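You operate a simulated robot arm through the tools that you are given. There is no shell and no other tool.

You are at the controls of a simulated robot arm. One attempt, no reset.

TASK
Tighten both washboard screws on LOW, then dock the driver.

The check looks at the end state, three seconds after you hand in, the way a careful person would. Anything else that was tipped, shoved, dropped, spilled or broken makes it a failure.

THE ROBOT
A 7-joint arm with a two-finger gripper, fixed in place. Base frame: the origin is on the floor under the middle of its stand, x ahead of it, y to its left, z up. Units: mm, degrees, N and s.
With the tool pointing down near the work surface it reaches from about 340 to 720 mm from the base axis. Its first joint turns from -66.0 to 66.0 degrees. Payload 2.45 kg.
Tool frame: the origin (TCP) lies between the finger pads and is the grasp point; the fingertips stand 26 mm ahead of it; z points along the fingers, y is the line along which they close. The gripper opens to 96 mm; its body begins 69 mm behind the TCP.
Orientation is that of the tool frame in the base frame, as [roll, pitch, yaw] about the fixed x, y, z axes, in that order (R = Rz(yaw) Ry(pitch) Rx(roll)). With the fingers straight down and closing along the base's y, the tool's x points along the base's -x, its y along +y and its z along -z.

THE INTERFACE
- The arm moves only by the tool play_rows. Its argument "deltas" is text: rows parted by semicolons, each of 7 numbers parted by spaces: the finger opening in mm, from 0 to 96, then the shift along the tool's x, y, z in units of 25 mm (1.0 is 25 mm), then the turn, a rotation vector about the tool's x, y, z in units of 8 degrees (1.0 is 8 degrees). In form: hand x y z rx ry rz; .... A call has 1 to 20 rows; each row shifts and turns the commanded pose from where the row before left it, along the tool's axes as they then stand. A call with a number of a shift or a turn outside -1 to 1 is refused whole. Rows are played at 5 a second. More than 50 mm and 8.6 degrees between two rows, or a gripper value outside its range, and nothing of the call is played. A pose out of reach is approached as far as the arm can. The call stops where the force on the tool passes 50 N (or 10 N more than at its start, if that is more) or the arm is blocked; 0.2 s more then pass. The fingers move at their own pace (about 50 mm/s each) and stop on an object; they squeeze with about 28 N. The grip force told is the motor's: it shows also when the fingers shut on nothing. Time passes only in rows, and 0.2 s behind the last, so rows that do not move let the fingers close. It gives the time, the measured TCP pose, the force on the tool (base axes), the opening and the grip force at its end, in the units of the frame above (readings bear some noise), with the torque about the TCP (base axes, N m) and any sound that the robot's microphone picked up, and new pictures: "views" is both (left out), scene, wrist or none.
- Cameras (640 x 400 px; columns grow to the right, rows downward): "scene" is fixed at [168.5, -401.6, 1423.7]; the picture's right is [0.77, -0.64, 0.00], its down [-0.45, -0.53, -0.72] and it looks along [0.46, 0.55, -0.70] (base axes); focal length 346 px, centre (320, 200). "wrist" rides on the gripper at [82, 3, -98] in the tool frame; the picture's right is [-0.04, 1.00, 0.00], its down [-0.73, -0.03, -0.68] and it looks along [-0.68, -0.03, 0.73] (tool axes); focal length 256 px, centre (320, 200). There is no depth. A picture from a camera that has moved, and an enlarged one, comes with that camera's place and axes in the base frame and with its lens. The place of the scene camera against the robot may be out by one fixed shift of up to 18 mm in any direction.
- close_up(camera, box): a new picture of the part [left, top, right, bottom] of that camera's present view, enlarged. No time passes.
- sign_off(): hands the job in; it is judged then, once.

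Places have to be worked out from the pictures, the camera data and where the tool is seen. Open the gripper and draw the arm clear of the work before you hand the job in, unless the task says otherwise.

The tools are called after "Call:" as a command line: name --argument value ..., lists and objects as JSON in quotes. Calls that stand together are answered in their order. play_rows: Moves the arm, as the interface text tells. Its arguments: {"type":"object","properties":{"deltas":{"type":"string"},"views":{"type":"string","enum":["both","scene","wrist","none"]}},"required":["deltas"]} The other tools are called the same way: close_up (camera, box) takes an enlarged picture of a part of a camera's view; sign_off () hands the job in.

At the start:

```text
time_s: 0.0
ee_pos: [353.4, -107.9, 1121.2]
orientation: [180.0, 0.0, -179.9]
contact_force: [-0.4, -0.6, 0.7]
moment: [0.02, -0.06, 0.01]
width: 96.1
grip_force: 0.0
```

scene: 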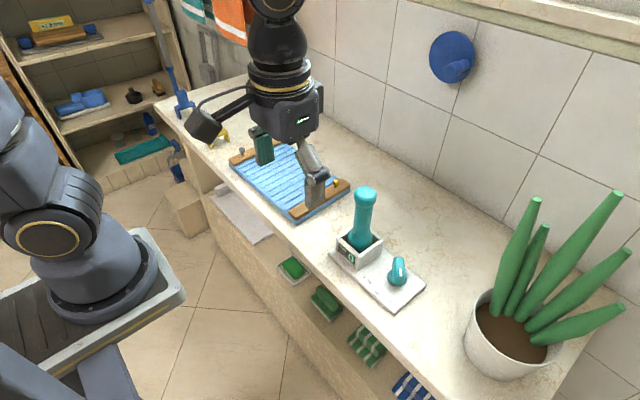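
wrist: 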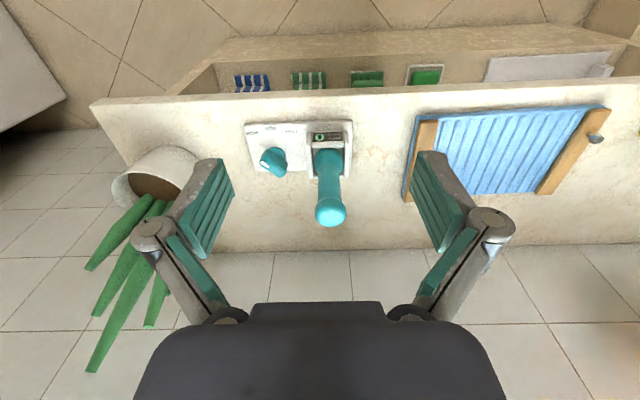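

I start by looking closer at the dock, the selector knob and the washboard before moving anything.

Call:
close_up --camera "scene" --box '[320, 170, 440, 320]'

Call:
close_up --camera "scene" --box '[200, 110, 360, 230]'

Call:
close_up --camera "wrist" --box '[230, 100, 370, 240]'

Call:
close_up --camera "wrist" --box '[390, 80, 630, 230]'

```text
2.67 times, centred on (380, 245) of scene
camera zoom: at [168.5, -401.6, 1423.7], right [0.77, -0.64, 0.0], down [-0.45, -0.53, -0.72], along [0.46, 0.55, -0.7], focal length 924 px, centre (160, 80)
```

zoom: 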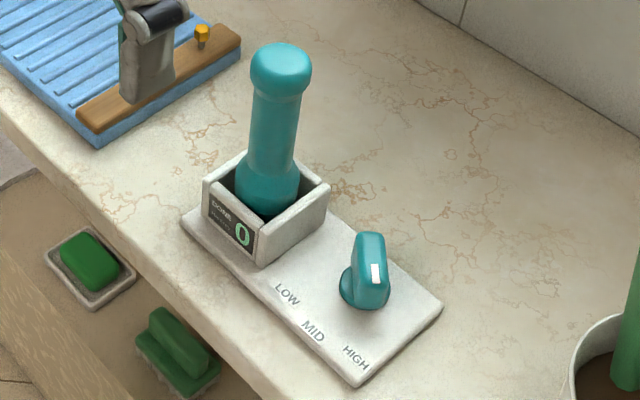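

```text
3.33 times, centred on (280, 170) of scene
camera zoom: at [168.5, -401.6, 1423.7], right [0.77, -0.64, 0.0], down [-0.45, -0.53, -0.72], along [0.46, 0.55, -0.7], focal length 1155 px, centre (453, 300)
```

zoom: 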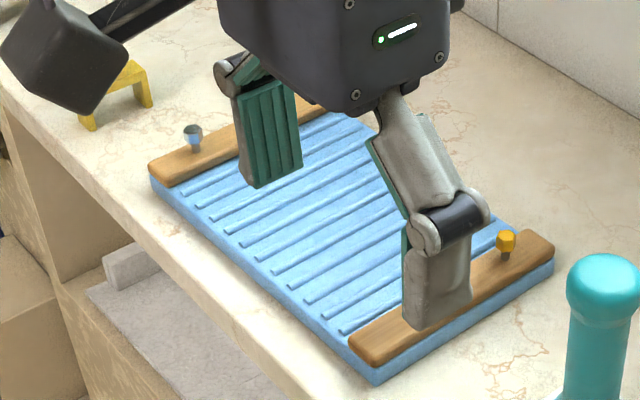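

```text
2.86 times, centred on (300, 170) of wrist
camera zoom: at [270.9, -103.8, 1219.6], right [0.04, 1.0, 0.0], down [0.73, -0.03, 0.68], along [0.68, -0.03, -0.73], focal length 731 px, centre (377, 286)
```

zoom: 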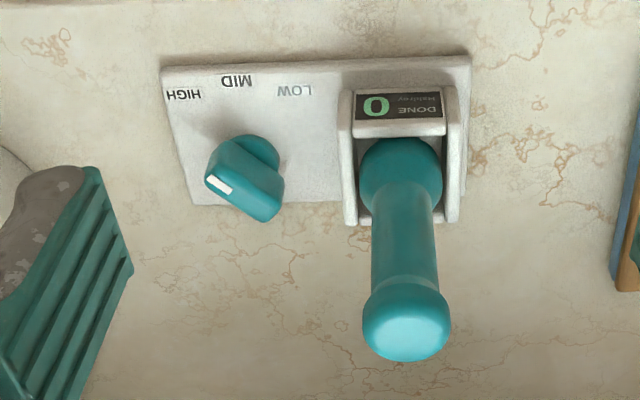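

```text
2.67 times, centred on (510, 155) of wrist
camera zoom: at [270.9, -103.8, 1219.6], right [0.04, 1.0, 0.0], down [0.73, -0.03, 0.68], along [0.68, -0.03, -0.73], focal length 683 px, centre (-187, 320)
```

zoom: 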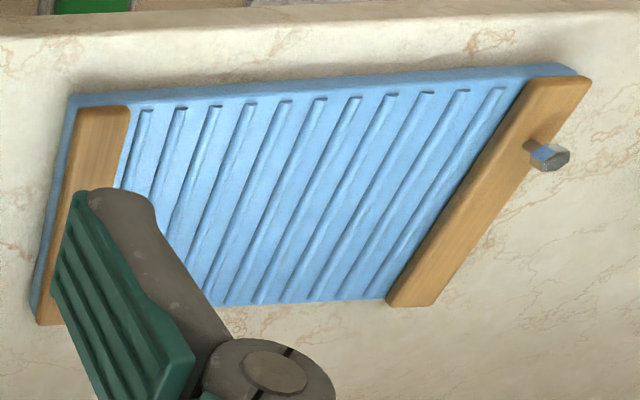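

The selector seems not to be on LOW, and two screws stand proud: silver on the +y bar at about (486, 309) and yellow on the -y bar at about (600, 57). The driver stands in the dock at about (527, -103), top near z≈985. I move the wrist camera over the selector for a closer look.

Call:
play_rows --deltas "96 -0.7 -0.55 0.4 0 0 0; 96 -0.7 -0.55 0.4 0 0 0; 96 -0.7 -0.55 0.4 0 0 0; 96 -0.7 -0.55 0.4 0 0 0; 96 -0.7 -0.55 0.5 0 0 0; 96 -0.7 -0.55 0.5 0 0 0; 96 0 0 0 0 0 0"

```text
time_s: 1.6
ee_pos: [457.9, -189.4, 1056.7]
orientation: [-180.0, 0.0, 180.0]
contact_force: [0.6, -0.2, 0.2]
moment: [0.01, 0.01, 0.01]
width: 96.0
grip_force: 0.1
camera wrist: at [376.2, -186.6, 1154.3], right [0.04, 1.0, 0.0], down [0.73, -0.03, 0.68], along [0.68, -0.03, -0.73], focal length 256 px, centre (320, 200)
```

scene: 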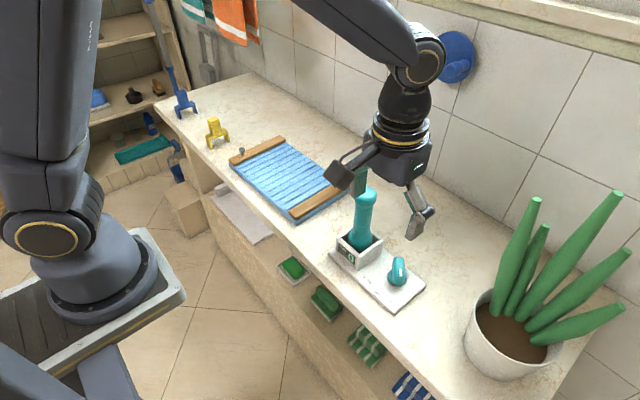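
wrist: 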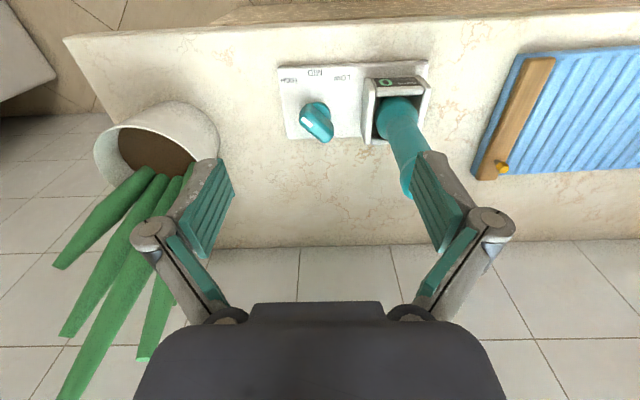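

The view is better now; I zoom in on the selector and driver from both cameras.

Call:
close_up --camera "wrist" --box '[270, 55, 440, 161]'

Call:
close_up --camera "scene" --box '[320, 230, 440, 305]'

Call:
close_up --camera "scene" --box '[160, 80, 360, 230]'

```text
3.76 times, centred on (355, 108) of wrist
camera zoom: at [376.2, -186.6, 1154.3], right [0.04, 1.0, 0.0], down [0.73, -0.03, 0.68], along [0.68, -0.03, -0.73], focal length 964 px, centre (188, 546)
```

zoom: 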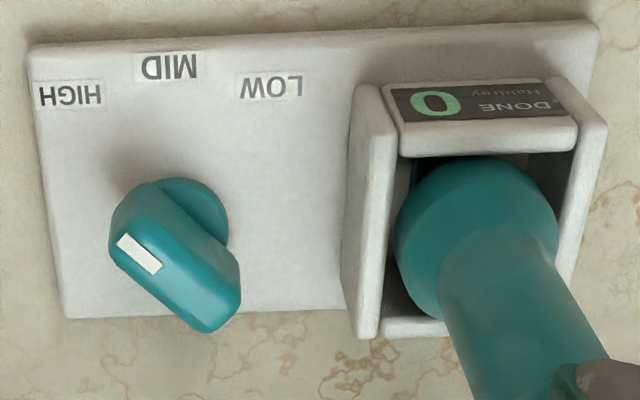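

```text
5.33 times, centred on (380, 268) of scene
camera zoom: at [168.5, -401.6, 1423.7], right [0.77, -0.64, 0.0], down [-0.45, -0.53, -0.72], along [0.46, 0.55, -0.7], focal length 1847 px, centre (0, -160)
```

zoom: 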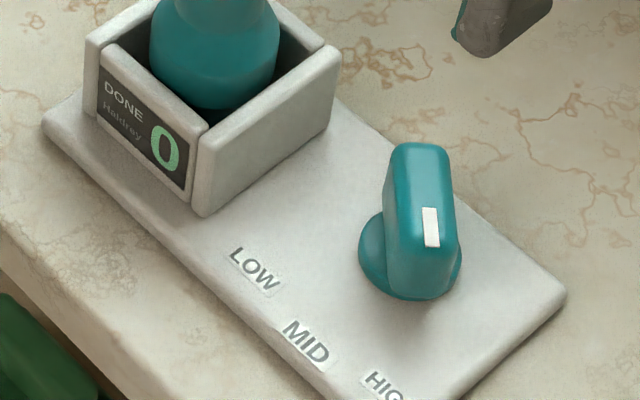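

```text
2.67 times, centred on (260, 155) of scene
camera zoom: at [168.5, -401.6, 1423.7], right [0.77, -0.64, 0.0], down [-0.45, -0.53, -0.72], along [0.46, 0.55, -0.7], focal length 924 px, centre (480, 320)
```

zoom: 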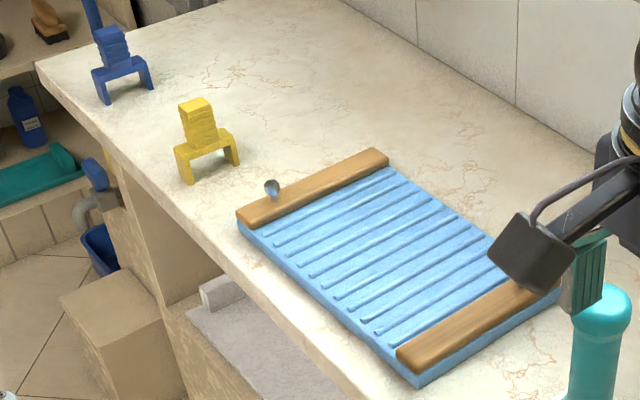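

The pointer strip is on the knob's HIGH end. Triangulating from two wrist poses puts the plate at z≈809 and the knob axis near (528, -199) with its top at z≈863; LOW is an ~80° turn clockwise seen from above. I move above the knob and turn the gripper -40° so the fingers straddle the bar.

Call:
play_rows --deltas "70 -0.7 -0.096 0.97 0 0 0; 70 -0.7 -0.096 0.97 0 0 0; 70 -0.7 -0.096 0.97 0 0 0; 70 -0.7 -0.096 0.97 0 0 0; 70 0 0 0 0 0 -1; 70 0 0 0 0 0 -1; 70 0 0 0 0 0 -1; 70 0 0 0 0 0 -1; 70 0 0 0 0 0 -1; 70 0 0 0 0 0 0"

```text
time_s: 3.8
ee_pos: [528.0, -200.2, 960.3]
orientation: [180.0, -0.1, -139.9]
contact_force: [0.6, -1.0, -0.5]
moment: [0.02, -0.01, -0.01]
width: 69.8
grip_force: 0.1
camera wrist: at [462.8, -249.7, 1057.8], right [-0.61, 0.79, 0.0], down [0.58, 0.45, 0.68], along [0.54, 0.42, -0.73], focal length 256 px, centre (320, 200)
```

scene: 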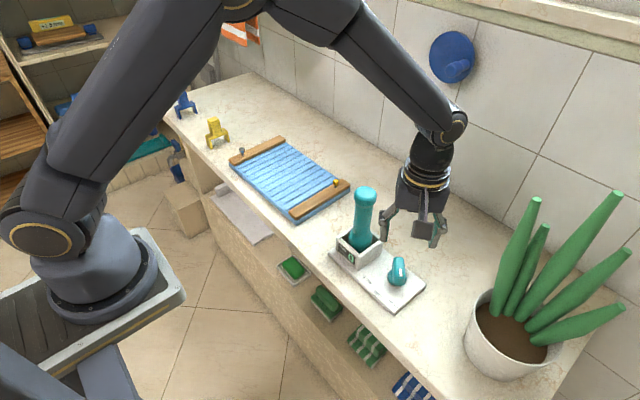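
wrist: 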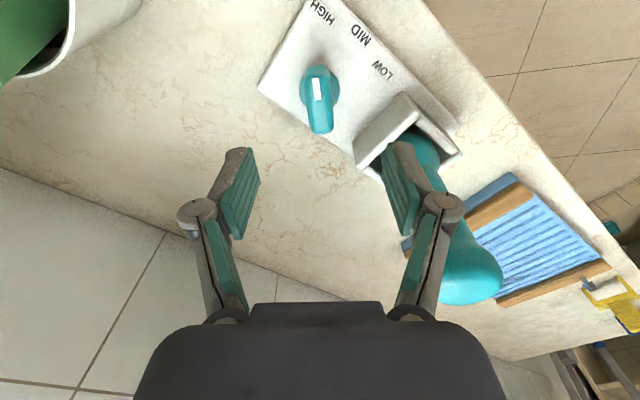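

The bar now looks lined up with the tool's x axis, with the strip toward the camera. I zoom in to check the axis and the bar's angle.

Call:
close_up --camera "wrist" --box '[240, 0, 440, 125]'

Call:
close_up --camera "scene" --box '[330, 170, 480, 310]'

```text
3.20 times, centred on (340, 62) of wrist
camera zoom: at [462.8, -249.7, 1057.8], right [-0.61, 0.79, 0.0], down [0.58, 0.45, 0.68], along [0.54, 0.42, -0.73], focal length 819 px, centre (256, 640)
```

zoom: 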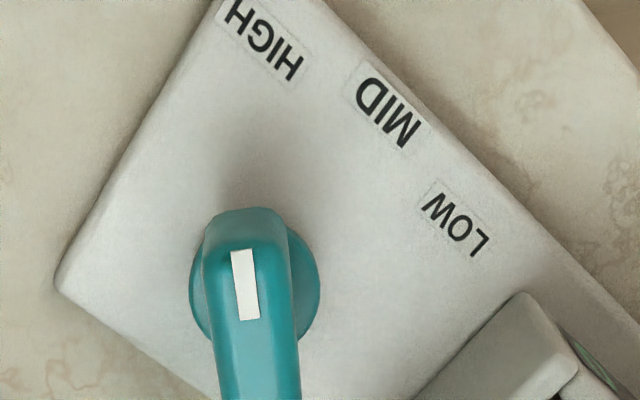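

```text
2.86 times, centred on (405, 240) of scene
camera zoom: at [168.5, -401.6, 1423.7], right [0.77, -0.64, 0.0], down [-0.45, -0.53, -0.72], along [0.46, 0.55, -0.7], focal length 990 px, centre (77, 86)
```

zoom: 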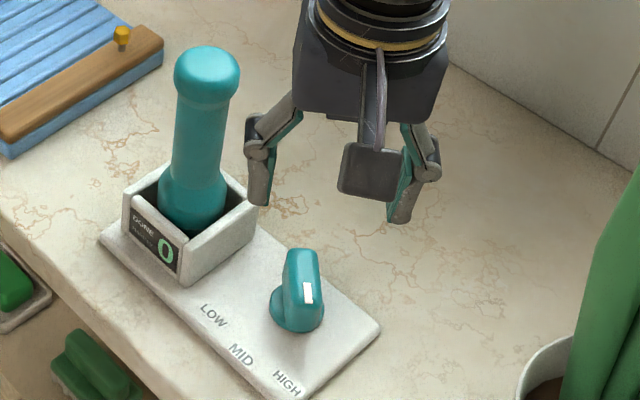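

The knob axis is within 1–2 mm of the tool axis, and the bar is about 20 mm wide and roughly 3° further round. I turn 3° more, narrow the fingers and lower to TCP z≈856, leaving the tips at ~830, above the plate.

Call:
play_rows --deltas "50 0 0 0 0 0 -0.4; 50 0 0 0.8 0 0 0; 50 0 0 0.8 0 0 0; 50 0 0 0.8 0 0 0; 50 0 0 0.9 0 0 0; 50 0 0 0.86 0 0 0; 50 0 0 0 0 0 0"

```text
time_s: 5.4
ee_pos: [528.0, -199.2, 854.9]
orientation: [-180.0, -0.1, -136.8]
contact_force: [0.5, 0.1, 0.2]
moment: [0.01, -0.01, -0.01]
width: 49.9
grip_force: 0.1
camera wrist: at [466.0, -252.9, 953.6], right [-0.65, 0.76, 0.0], down [0.55, 0.48, 0.68], along [0.51, 0.44, -0.73], focal length 256 px, centre (320, 200)
```

scene: 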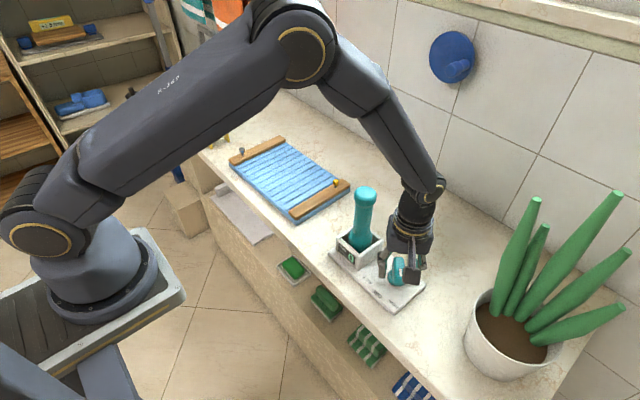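
wrist: 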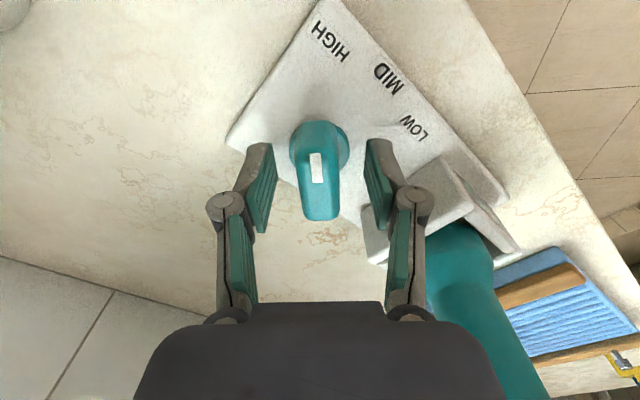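

The bar sits centred between the pads with clearance to the dock wall. I close on it.

Call:
play_rows --deltas "12 0 0 0 0 0 0; 12 0 0 0 0 0 0; 12 0 0 0 0 0 0; 12 0 0 0 0 0 0" --views "wrist"

```text
time_s: 6.4
ee_pos: [528.3, -200.3, 855.0]
orientation: [-179.9, 0.0, -136.7]
contact_force: [4.3, -6.0, -4.1]
moment: [-0.14, -0.17, 0.05]
width: 21.7
grip_force: 45.3
camera wrist: at [466.2, -253.5, 953.8], right [-0.65, 0.76, 0.0], down [0.55, 0.48, 0.68], along [0.51, 0.44, -0.73], focal length 256 px, centre (320, 200)
```

wrist: 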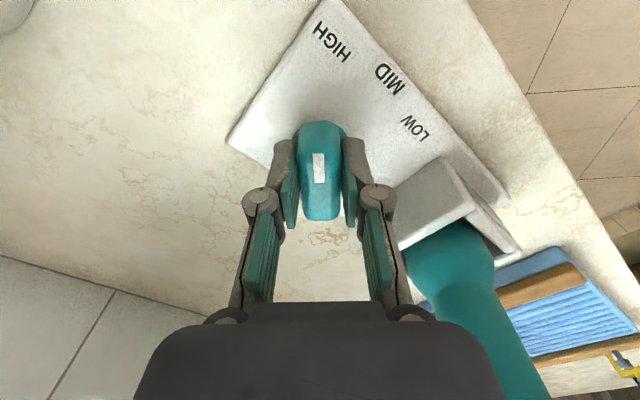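

Gripped at 21.7 mm with only a small side load. I rotate the knob clockwise 40° towards MID and check the alignment and forces.

Call:
play_rows --deltas "12 0 -0.03 0 0 0 0.5; 12 0 0 0 0 0 0.9; 12 0 0 0 0 0 0.9; 12 0 0 0 0 0 0.9; 12 0 0 0 0 0 0.9; 12 0 0 0 0 0 0.9; 12 0 0 0 0 0 0"

```text
time_s: 8.0
ee_pos: [528.5, -196.4, 855.9]
orientation: [179.8, -0.1, -176.7]
contact_force: [-14.7, 24.0, 19.2]
moment: [0.66, -0.57, 0.09]
width: 21.7
grip_force: 45.1
camera wrist: at [445.6, -199.0, 954.0], right [-0.02, 1.0, 0.0], down [0.74, 0.01, 0.68], along [0.68, 0.01, -0.74], focal length 256 px, centre (320, 200)
```

scene: 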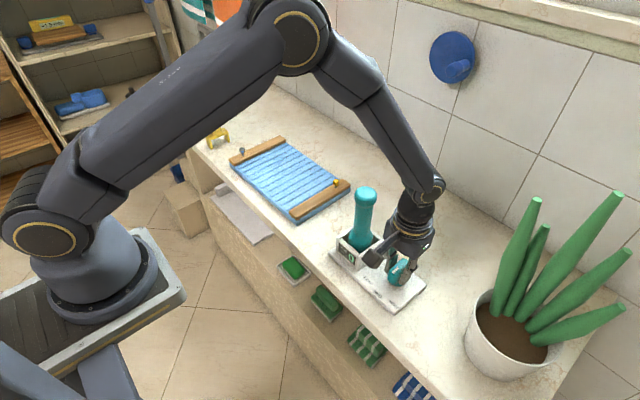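
wrist: 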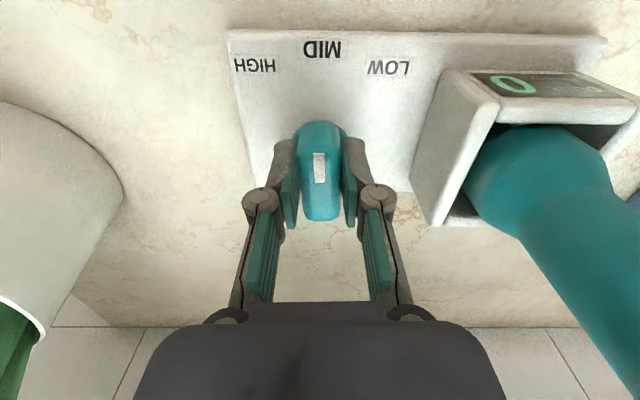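

The knob followed to about MID, but the tool is loaded sideways (~28 N). That implies the knob axis is really near (532.5, -196), off my rotation centre by ~5 mm. I release gently, recentre, and regrip.

Call:
play_rows --deltas "40 0 0.17 0 0 0 0; 40 0 0 0 0 0 0; 40 0 0 0 0 0 0"

```text
time_s: 8.8
ee_pos: [528.6, -196.5, 855.3]
orientation: [180.0, 0.1, -176.8]
contact_force: [-0.2, -0.5, 0.5]
moment: [-0.03, -0.02, 0.01]
width: 39.8
grip_force: 0.0
camera wrist: at [446.1, -197.5, 953.5], right [-0.02, 1.0, 0.0], down [0.73, 0.01, 0.68], along [0.68, 0.01, -0.73], focal length 256 px, centre (320, 200)
```

scene: 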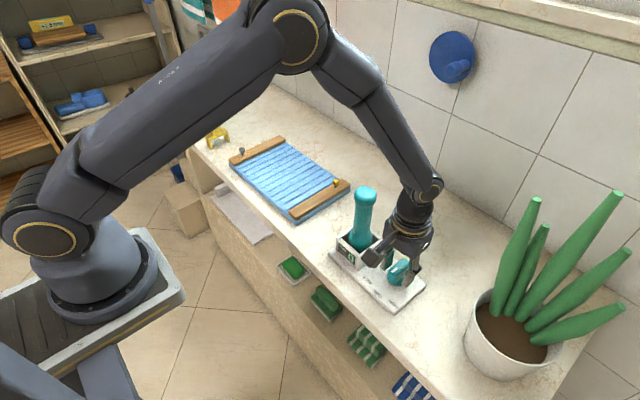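
wrist: 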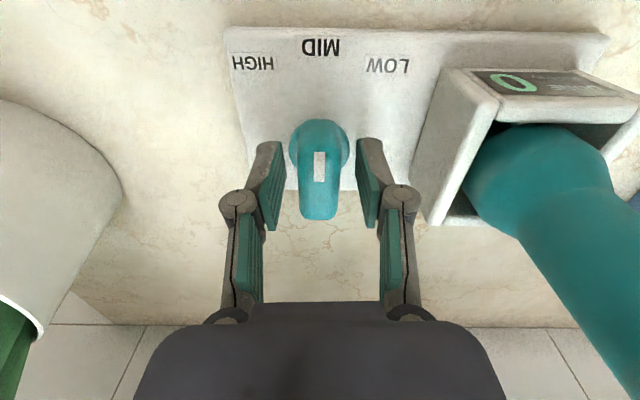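

Released with no load. I zoom in to see how the knob sits against the labels.

Call:
close_up --camera "wrist" --box '[220, 20, 440, 230]'

Call:
close_up --camera "scene" --box '[330, 210, 450, 310]'

```text
1.90 times, centred on (330, 125) of wrist
camera zoom: at [446.1, -197.5, 953.5], right [-0.02, 1.0, 0.0], down [0.73, 0.01, 0.68], along [0.68, 0.01, -0.73], focal length 488 px, centre (301, 343)
```

zoom: 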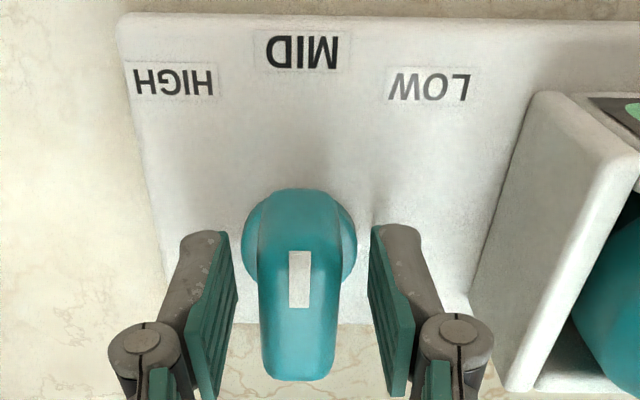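

```text
4.00 times, centred on (390, 260) of scene
camera zoom: at [168.5, -401.6, 1423.7], right [0.77, -0.64, 0.0], down [-0.45, -0.53, -0.72], along [0.46, 0.55, -0.7], focal length 1386 px, centre (40, -40)
```

zoom: 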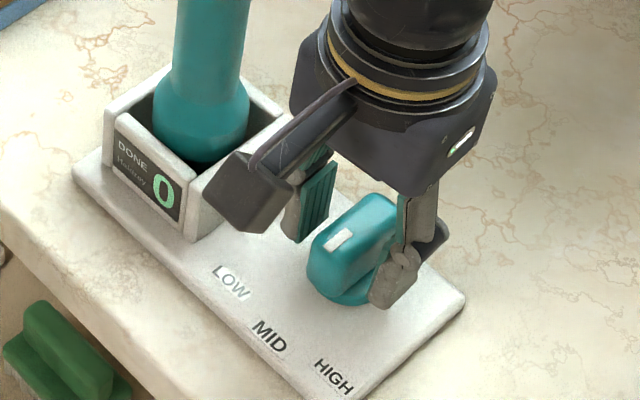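

The knob sits at MID (detent, bar at ~180°). I shift ~2.5 mm forward, square the tool to the bar, grip again, and turn the first 20° towards LOW.

Call:
play_rows --deltas "40 -0.1 0 0 0 0 0.4; 12 0 0 0 0 0 0; 12 0 0 0 0 0 0; 12 0 0 0 0 0 0; 12 0 0 0 0 0 0.6; 12 0 0 0 0 0 0.6; 12 0 0 0 0 0 0.6; 12 0 0 0 0 0 0.7; 12 0 0 0 0 0 0"

```text
time_s: 10.8
ee_pos: [530.7, -196.1, 855.7]
orientation: [179.9, 0.0, 160.0]
contact_force: [1.0, -9.4, 3.3]
moment: [0.2, 0.9, 0.0]
width: 22.0
grip_force: 44.8
camera wrist: at [454.6, -165.2, 953.8], right [0.38, 0.92, 0.0], down [0.68, -0.28, 0.68], along [0.63, -0.26, -0.73], focal length 256 px, centre (320, 200)
```

scene: 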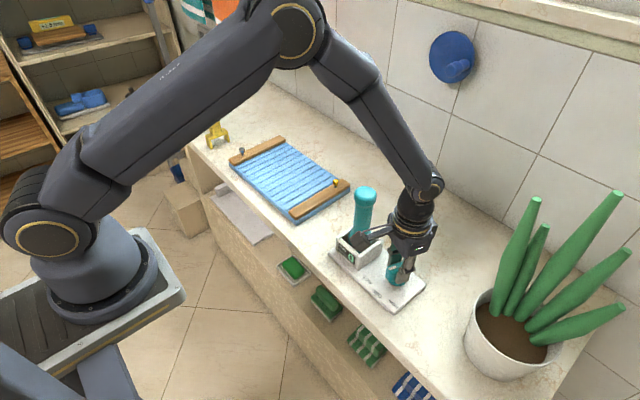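
wrist: 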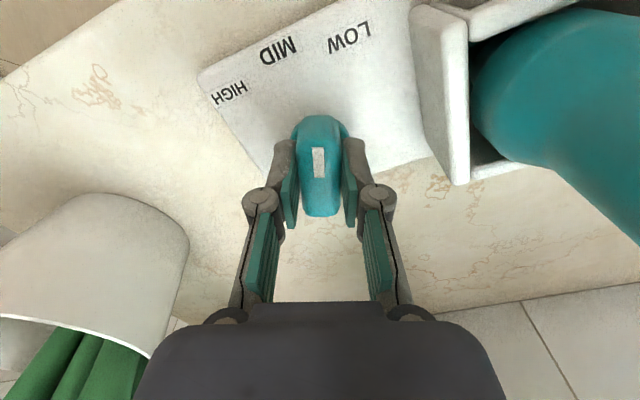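

Forces are low with the new centre. I check the clearance between the camera housing and the driver before turning the rest.

Call:
close_up --camera "scene" --box '[330, 180, 450, 300]'

```text
3.33 times, centred on (390, 240) of scene
camera zoom: at [168.5, -401.8, 1423.6], right [0.77, -0.64, 0.0], down [-0.45, -0.53, -0.72], along [0.46, 0.55, -0.7], focal length 1155 px, centre (87, 67)
```

zoom: 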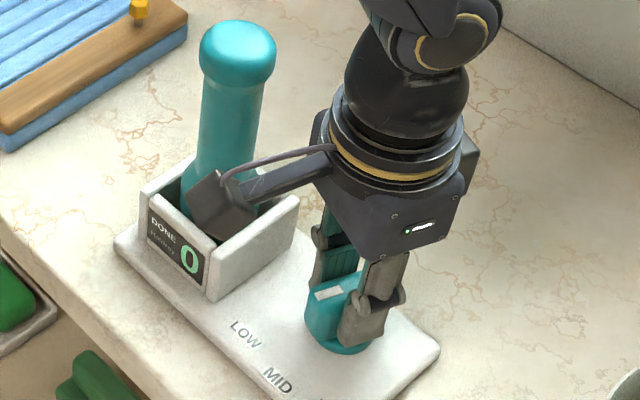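

Camera stays ~25 mm clear of the driver for the remaining turn. I turn the last ~22° to LOW.

Call:
play_rows --deltas "12 0 0 0 0 0 0.7; 12 0 0 0 0 0 0.7; 12 0 0 0 0 0 0.7; 12 0 0 0 0 0 0.7; 12 0 0 0 0 0 0"

```text
time_s: 12.0
ee_pos: [532.1, -195.3, 855.2]
orientation: [180.0, 0.0, 137.6]
contact_force: [1.7, -7.5, 2.9]
moment: [0.11, 0.21, -0.08]
width: 21.7
grip_force: 45.1
camera wrist: at [472.3, -138.3, 953.8], right [0.7, 0.71, 0.0], down [0.52, -0.52, 0.68], along [0.48, -0.48, -0.73], focal length 256 px, centre (320, 200)
```

scene: 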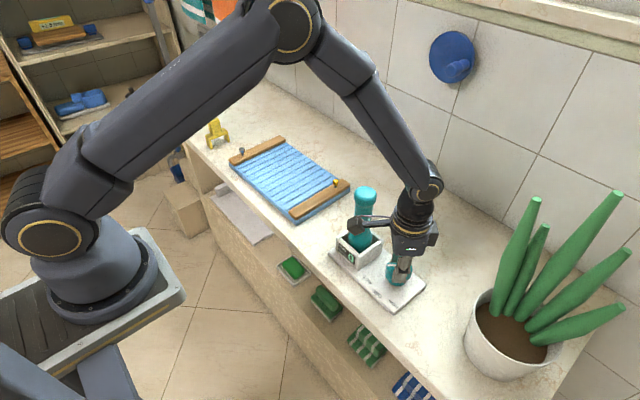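
wrist: 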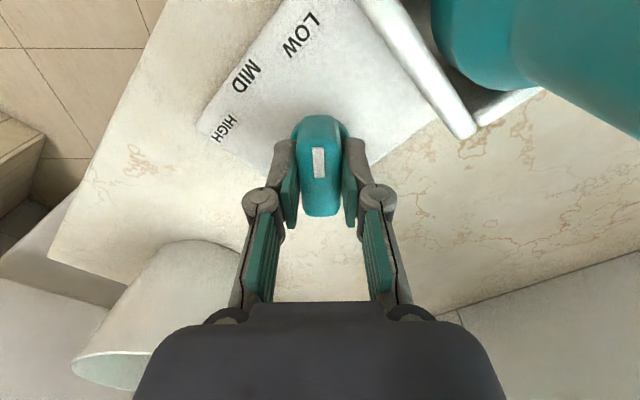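

The turn finished at 137.6° with low load. I open the fingers slightly and check where the knob settles.

Call:
play_rows --deltas "40 0 0 0 0 0 0; 40 0 0 0 0 0 0; 40 0 0 0 0 0 0" --views "wrist"

Call:
close_up --camera "wrist" --box '[190, 0, 430, 230]'

Call:
close_up --camera "scene" --box '[330, 180, 450, 300]'

```text
time_s: 12.8
ee_pos: [530.7, -194.9, 854.9]
orientation: [-180.0, 0.0, 137.7]
contact_force: [0.0, 0.2, -0.4]
moment: [0.01, 0.02, 0.01]
width: 40.1
grip_force: 0.0
camera wrist: at [472.0, -138.2, 953.8], right [0.7, 0.71, 0.0], down [0.52, -0.52, 0.68], along [0.48, -0.48, -0.73], focal length 256 px, centre (320, 200)
```

wrist: 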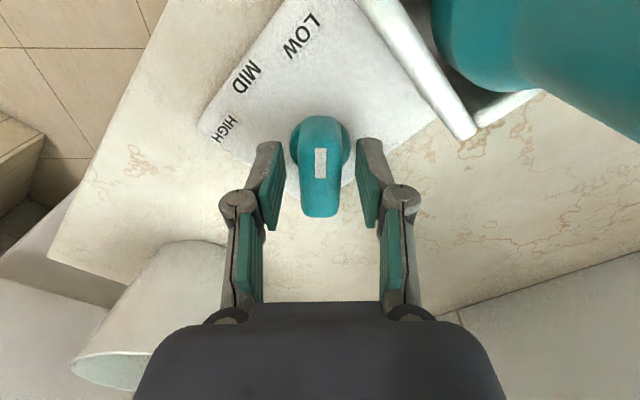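

```text
1.74 times, centred on (310, 115) of wrist
camera zoom: at [472.0, -138.2, 953.8], right [0.7, 0.71, 0.0], down [0.52, -0.52, 0.68], along [0.48, -0.48, -0.73], focal length 445 px, centre (337, 348)
```

zoom: 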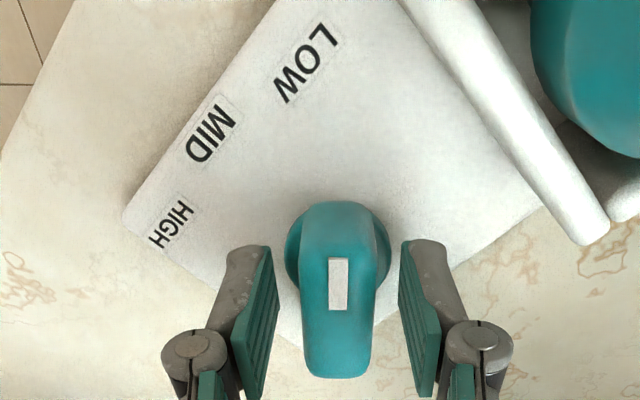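

```text
3.33 times, centred on (390, 240) of scene
camera zoom: at [168.5, -401.6, 1423.7], right [0.77, -0.64, 0.0], down [-0.45, -0.53, -0.72], along [0.46, 0.55, -0.7], focal length 1155 px, centre (87, 67)
```

zoom: 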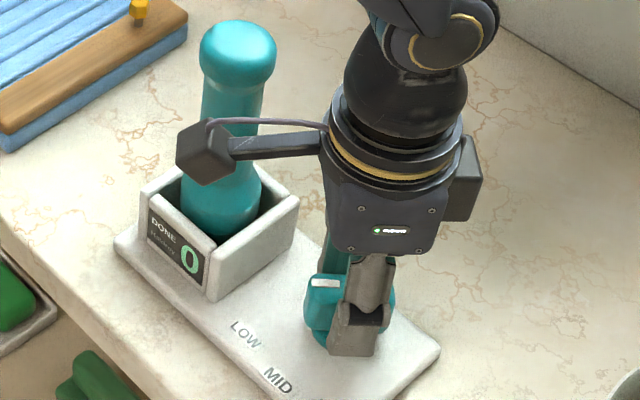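

The knob has settled at ~135°, the mirror of where it stood at HIGH, so it is on LOW. I rise straight up clear of everything and square the tool again.

Call:
play_rows --deltas "40 0 0 -1 0 0 0; 40 0 0 -1 0 0 0; 40 0 0 -1 0 0 0; 40 0 0 -1 0 0 0; 40 0 0 -1 0 0 0; 40 0 0 -1 0 0 0; 40 0 0 -1 0 0 0; 40 0 0 -1 0 0 0; 40 0 0 0 0 0 -0.88; 40 0 0 0 0 0 -0.88; 40 0 0 0 0 0 -0.88; 40 0 0 0 0 0 -0.88; 40 0 0 0 0 0 -0.88; 40 0 0 0 0 0 -0.88; 40 0 0 0 0 0 0"

```text
time_s: 16.0
ee_pos: [532.0, -196.8, 1054.7]
orientation: [-180.0, 0.1, 179.9]
contact_force: [-0.4, 0.2, -0.1]
moment: [-0.04, -0.01, -0.02]
width: 40.1
grip_force: 0.1
camera wrist: at [448.8, -192.8, 1153.7], right [0.04, 1.0, 0.0], down [0.73, -0.03, 0.68], along [0.68, -0.03, -0.73], focal length 256 px, centre (320, 200)
```

scene: 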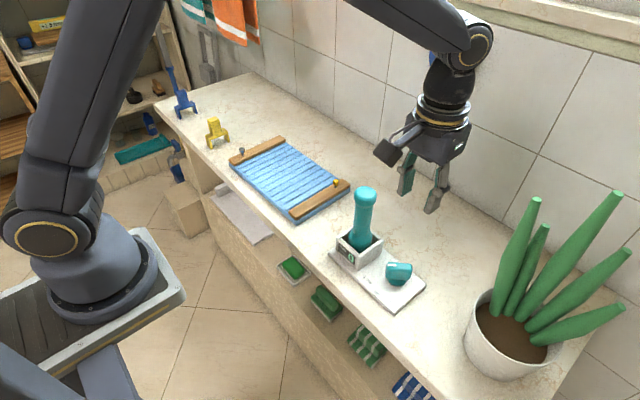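
wrist: 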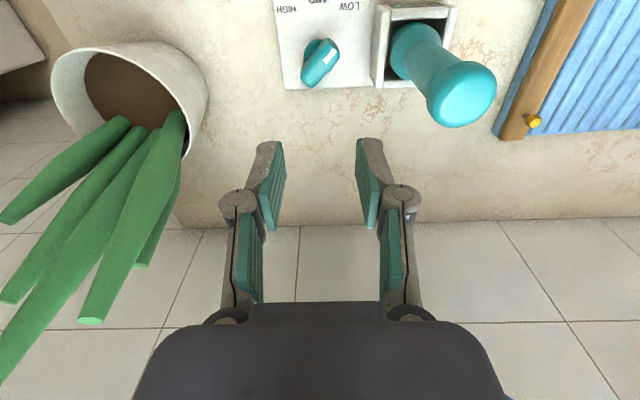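

Now I zoom in on the knob, driver and display from this clear position.

Call:
close_up --camera "wrist" --box '[260, 0, 560, 150]'

Call:
close_up --camera "scene" --box '[325, 175, 435, 315]'

Call:
close_up --camera "scene" --box '[210, 120, 370, 220]'

```text
2.13 times, centred on (410, 75) of wrist
camera zoom: at [448.8, -192.8, 1153.7], right [0.04, 1.0, 0.0], down [0.73, -0.03, 0.68], along [0.68, -0.03, -0.73], focal length 546 px, centre (128, 467)
```

zoom: 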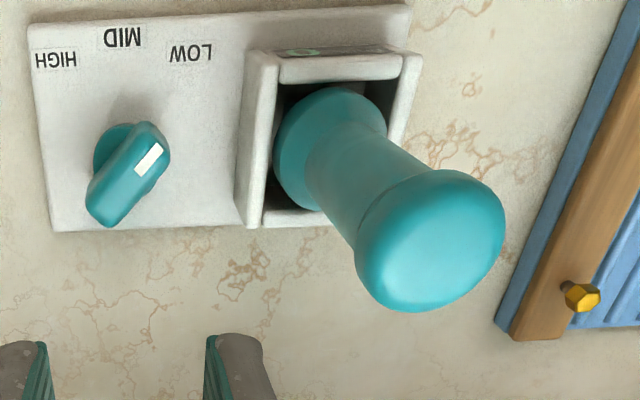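

```text
2.86 times, centred on (380, 245) of scene
camera zoom: at [168.5, -401.6, 1423.7], right [0.77, -0.64, 0.0], down [-0.45, -0.53, -0.72], along [0.46, 0.55, -0.7], focal length 990 px, centre (149, 71)
```

zoom: 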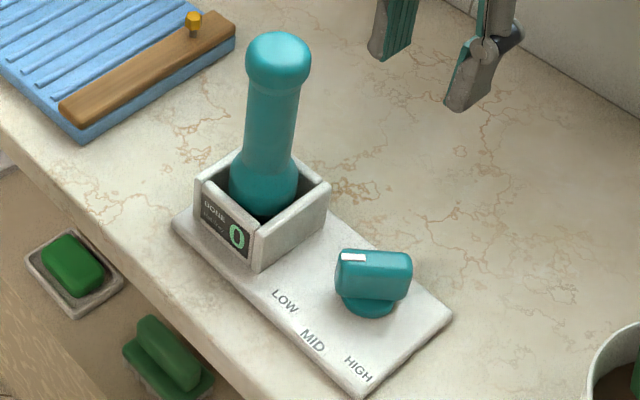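

```text
4.00 times, centred on (290, 170) of scene
camera zoom: at [168.5, -401.6, 1423.7], right [0.77, -0.64, 0.0], down [-0.45, -0.53, -0.72], along [0.46, 0.55, -0.7], focal length 1386 px, centre (440, 320)
```

zoom: 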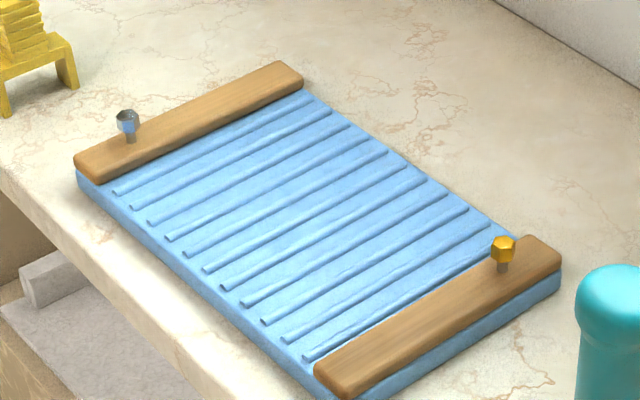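

The strip clearly points at LOW. Triangulation gives the yellow screw head at ≈(604, 66.5, 852), a hex head, and the driver's cap centre at ≈(516.5, -102, 985). I move above the driver with the fingers opened to refine its axis.

Call:
play_rows --deltas "80 0.155 0.95 -0.05 0 0 0; 80 0.155 0.95 -0.05 0 0 0; 80 0.155 0.95 -0.05 0 0 0; 80 0.155 0.95 -0.05 0 0 0; 80 0 0 0 0 0 0"

```text
time_s: 17.2
ee_pos: [516.7, -100.6, 1061.0]
orientation: [180.0, 0.0, 179.8]
contact_force: [-0.4, 0.6, -0.7]
moment: [-0.03, -0.01, -0.03]
width: 80.0
grip_force: 0.0
camera wrist: at [433.8, -96.9, 1158.8], right [0.04, 1.0, 0.0], down [0.73, -0.03, 0.68], along [0.68, -0.03, -0.73], focal length 256 px, centre (320, 200)
```

scene: 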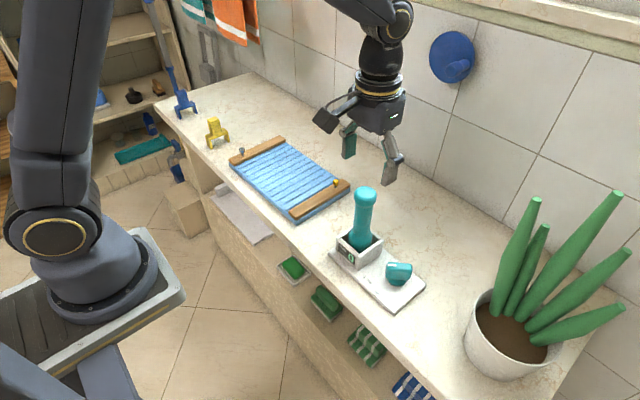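
wrist: 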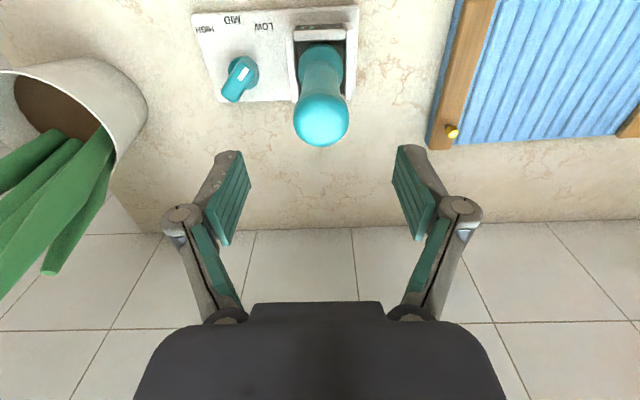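

Call:
close_up --camera "wrist" --box '[260, 10, 400, 150]'

```text
2.86 times, centred on (330, 80) of wrist
camera zoom: at [433.8, -96.9, 1158.8], right [0.04, 1.0, 0.0], down [0.73, -0.03, 0.68], along [0.68, -0.03, -0.73], focal length 731 px, centre (291, 543)
```

zoom: 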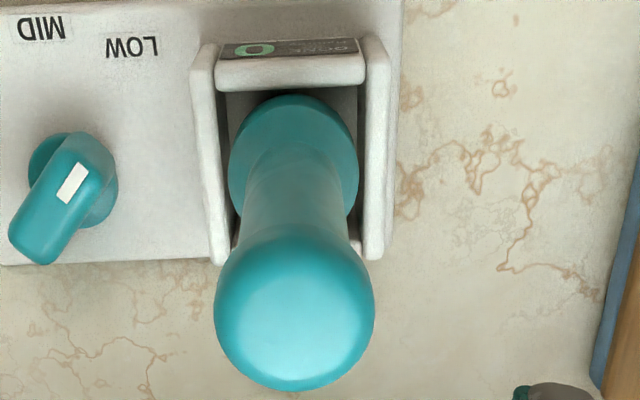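

The driver's axis is aligned to within ~1 mm in y. I turn the tool by 88° to check the x alignment the same way.

Call:
play_rows --deltas "80 0 0 0 0 0 1; 80 0 0 0 0 0 1; 80 0 0 0 0 0 1; 80 0 0 0 0 0 1; 80 0 0 0 0 0 1; 80 0 0 0 0 0 1; 80 0 0 0 0 0 1; 80 0 0 0 0 0 1; 80 0 0 0 0 0 1; 80 0 0 0 0 0 1; 80 0 0 0 0 0 1; 80 0 0 0 0 0 0" --views "wrist"

Call:
close_up --camera "wrist" --box '[260, 10, 400, 150]'

```text
time_s: 19.8
ee_pos: [516.0, -101.5, 1060.9]
orientation: [179.9, -0.1, 91.8]
contact_force: [-1.0, -0.4, -1.0]
moment: [0.01, -0.02, 0.03]
width: 80.0
grip_force: 0.0
camera wrist: at [515.9, -19.0, 1158.8], right [1.0, -0.01, 0.0], down [-0.01, -0.73, 0.68], along [-0.01, -0.68, -0.73], focal length 256 px, centre (320, 200)
```

wrist: 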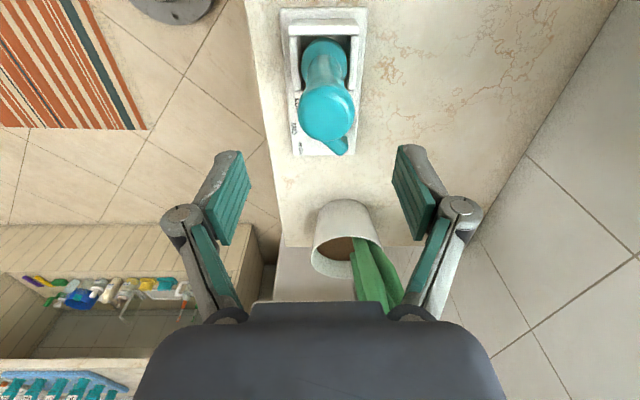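

```text
2.86 times, centred on (330, 80) of wrist
camera zoom: at [515.9, -19.0, 1158.8], right [1.0, -0.01, 0.0], down [-0.01, -0.73, 0.68], along [-0.01, -0.68, -0.73], focal length 731 px, centre (291, 543)
```

zoom: 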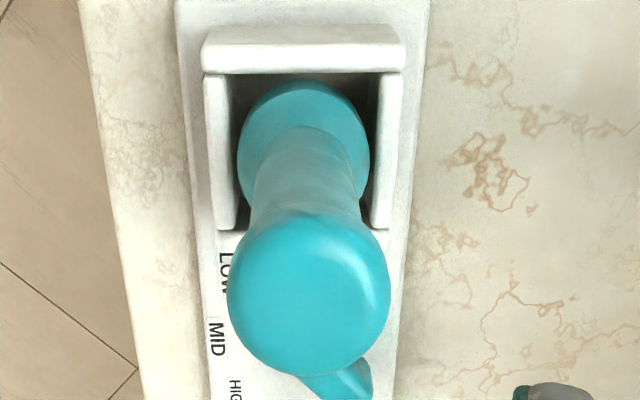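

The driver's axis is 4.2 mm further in x, so it stands at ≈(520.3, -100.3), vertical. I rotate back, correct by that offset, and go down until the fingertips straddle the cap.

Call:
play_rows --deltas "80 0 0 0 0 0 -1; 80 0 0 0 0 0 -1; 80 0 0 0 0 0 -1; 80 0 0 0 0 0 -1; 80 0 0 0 0 0 -1; 80 0 0 0 0 0 -1; 80 0 0 0 0 0 -1; 80 0 0 0 0 0 -1; 80 0 0 0 0 0 -1; 80 0 0 0 0 0 -1; 80 0 0 0 0 0 -1; 80 -0.17 0.03 0 0 0 0; 80 0 0 0.8 0 0 0; 80 0 0 0.8 0 0 0; 80 0 0 0.8 0 0 0; 80 0 0 0 0 0 0"

```text
time_s: 23.2
ee_pos: [519.5, -99.4, 1000.3]
orientation: [-179.9, 0.0, 179.9]
contact_force: [0.4, -0.7, 0.8]
moment: [0.03, 0.0, 0.0]
width: 80.0
grip_force: 0.1
camera wrist: at [437.5, -95.9, 1098.8], right [0.04, 1.0, 0.0], down [0.73, -0.03, 0.68], along [0.68, -0.03, -0.73], focal length 256 px, centre (320, 200)
```

scene: 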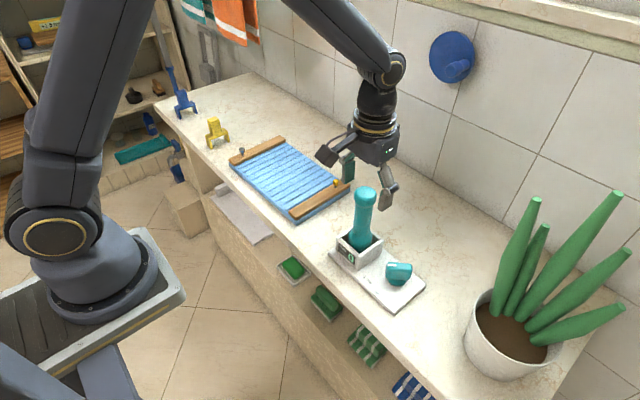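
wrist: 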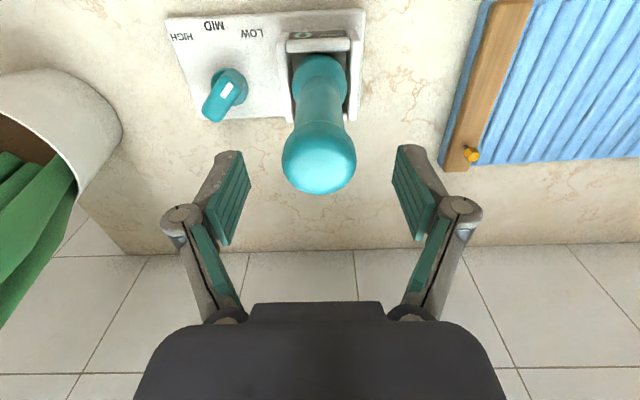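

The cap is centred between the pads. I go on down to z≈932, which keeps the palm about 12 mm over the cap and the pads at the neck.

Call:
play_rows --deltas "80 0 0 0.68 0 0 0; 80 0 0 0.68 0 0 0; 80 0 0 0.68 0 0 0; 80 0 0 0.66 0 0 0; 80 0 0 0 0 0 0"

Call:
close_up --camera "scene" --box '[310, 120, 430, 280]'

```text
time_s: 24.4
ee_pos: [520.1, -99.8, 932.3]
orientation: [-180.0, 0.0, 179.8]
contact_force: [-0.3, -0.6, 0.8]
moment: [0.03, 0.01, 0.02]
width: 80.2
grip_force: 0.1
camera wrist: at [438.0, -95.9, 1031.0], right [0.04, 1.0, 0.0], down [0.73, -0.03, 0.68], along [0.68, -0.03, -0.73], focal length 256 px, centre (320, 200)
```

scene: 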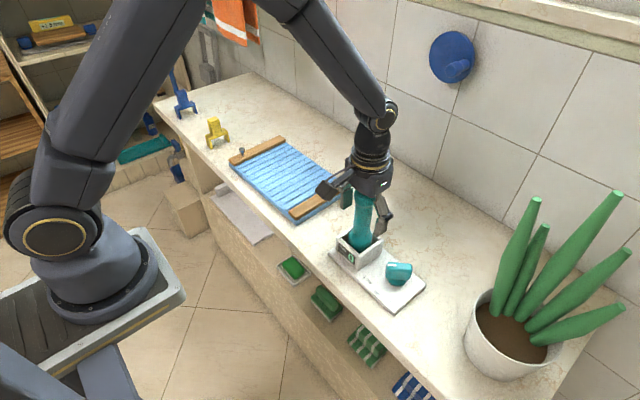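
wrist: 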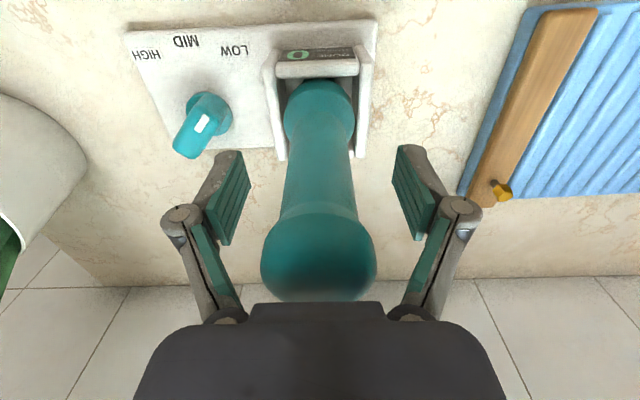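

```text
2.50 times, centred on (370, 200) of scene
camera zoom: at [168.5, -401.6, 1423.7], right [0.77, -0.64, 0.0], down [-0.45, -0.53, -0.72], along [0.46, 0.55, -0.7], focal length 866 px, centre (195, 200)
```

zoom: 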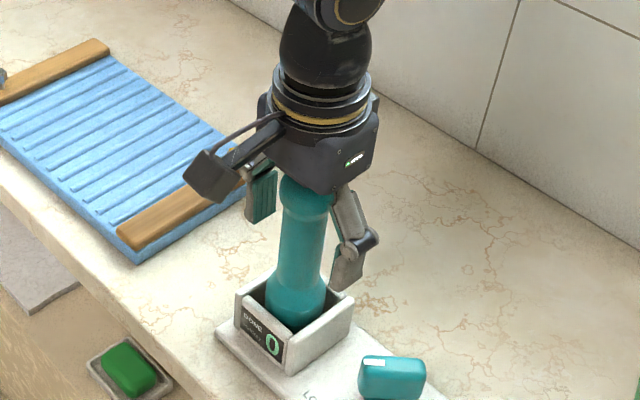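

Clearances around the driver look good. Before picking it up I'll first measure the two screws with the empty gripper, so I rise straight up and go over the yellow screw.

Call:
play_rows --deltas "80 0 0 -0.87 0 0 0; 80 0 0 -0.87 0 0 0; 80 0 0 -0.87 0 0 0; 80 0 0 -0.87 0 0 0; 80 0 0 -0.87 0 0 0; 80 0 0 -0.87 0 0 0; 80 -0.48 0.95 0 0 0 0; 80 -0.48 0.95 0 0 0 0; 80 -0.48 0.95 0 0 0 0; 80 -0.48 0.95 0 0 0 0; 80 -0.48 0.95 0 0 0 0; 80 -0.48 0.95 0 0 0 0; 80 -0.48 0.95 0 0 0 0; 80 0 0 0.9 0 0 0; 80 0 0 0.9 0 0 0; 80 0 0 0.9 0 0 0; 80 0 0 0.9 0 0 0; 80 0 0 0.9 0 0 0; 80 0 0 0 0 0 0"

Call:
close_up --camera "wrist" --box '[240, 50, 400, 200]'

```text
time_s: 28.4
ee_pos: [604.0, 65.6, 951.3]
orientation: [180.0, 0.1, 179.8]
contact_force: [1.5, -0.6, -0.4]
moment: [0.02, 0.02, -0.02]
width: 80.0
grip_force: 0.0
camera wrist: at [522.3, 70.1, 1048.3], right [0.04, 1.0, 0.0], down [0.73, -0.03, 0.68], along [0.68, -0.03, -0.73], focal length 256 px, centre (320, 200)
```

scene: 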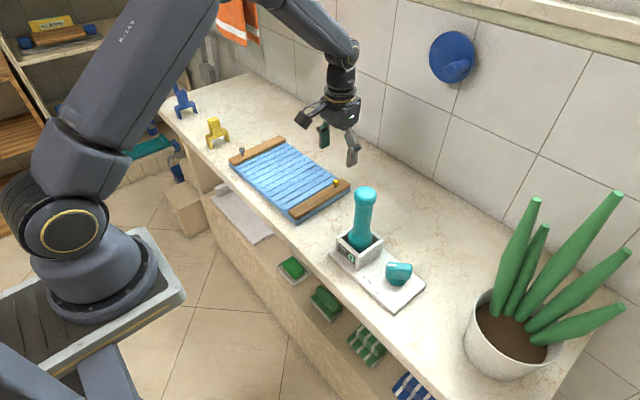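
wrist: 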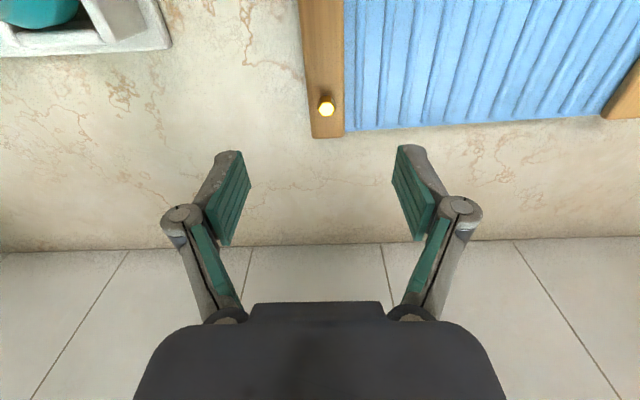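

```text
2.67 times, centred on (320, 125) of wrist
camera zoom: at [522.3, 70.1, 1048.3], right [0.04, 1.0, 0.0], down [0.73, -0.03, 0.68], along [0.68, -0.03, -0.73], focal length 683 px, centre (320, 400)
```

zoom: 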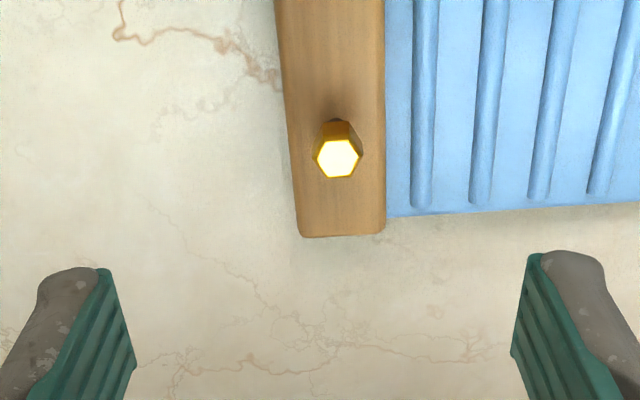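

The yellow screw head is about 5 mm to +y of the tool axis (y≈70.8). I turn 88° to measure its x the same way.

Call:
play_rows --deltas "80 0 0.2 0 0 0 1; 80 0 0 0 0 0 1; 80 0 0 0 0 0 1; 80 0 0 0 0 0 1; 80 0 0 0 0 0 1; 80 0 0 0 0 0 1; 80 0 0 0 0 0 1; 80 0 0 0 0 0 1; 80 0 0 0 0 0 1; 80 0 0 0 0 0 1; 80 0 0 0 0 0 1; 80 0 0 0 0 0 0.25; 80 0 0 0 0 0 0" --views "wrist"

Call:
close_up --camera "wrist" --box '[240, 50, 400, 200]'

```text
time_s: 31.2
ee_pos: [603.8, 71.0, 952.1]
orientation: [180.0, -0.1, 89.8]
contact_force: [0.0, -0.6, -0.2]
moment: [-0.01, 0.02, 0.01]
width: 79.9
grip_force: 0.1
camera wrist: at [607.2, 153.2, 1049.4], right [1.0, -0.04, 0.0], down [-0.03, -0.73, 0.68], along [-0.03, -0.68, -0.73], focal length 256 px, centre (320, 200)
```

wrist: 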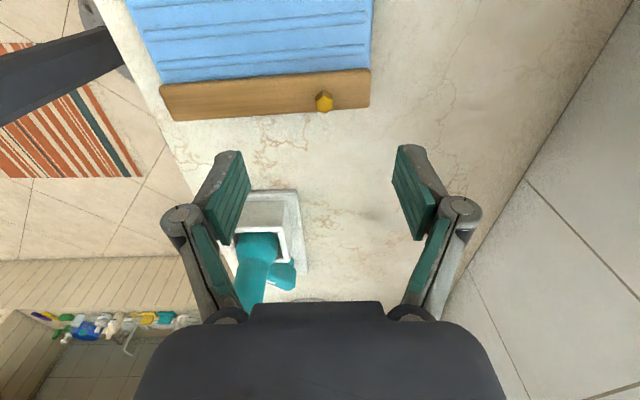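

```text
2.67 times, centred on (320, 125) of wrist
camera zoom: at [607.2, 153.2, 1049.4], right [1.0, -0.04, 0.0], down [-0.03, -0.73, 0.68], along [-0.03, -0.68, -0.73], focal length 683 px, centre (320, 400)
```

zoom: 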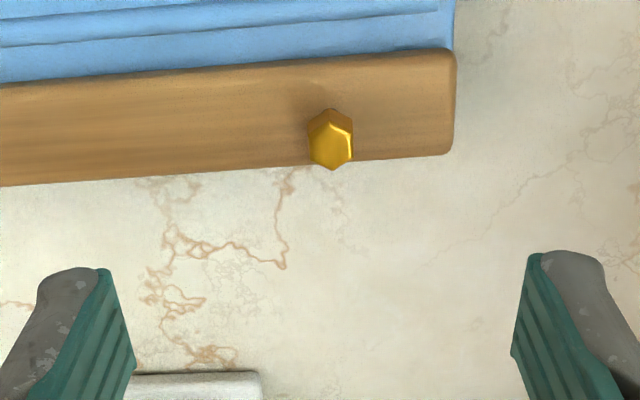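

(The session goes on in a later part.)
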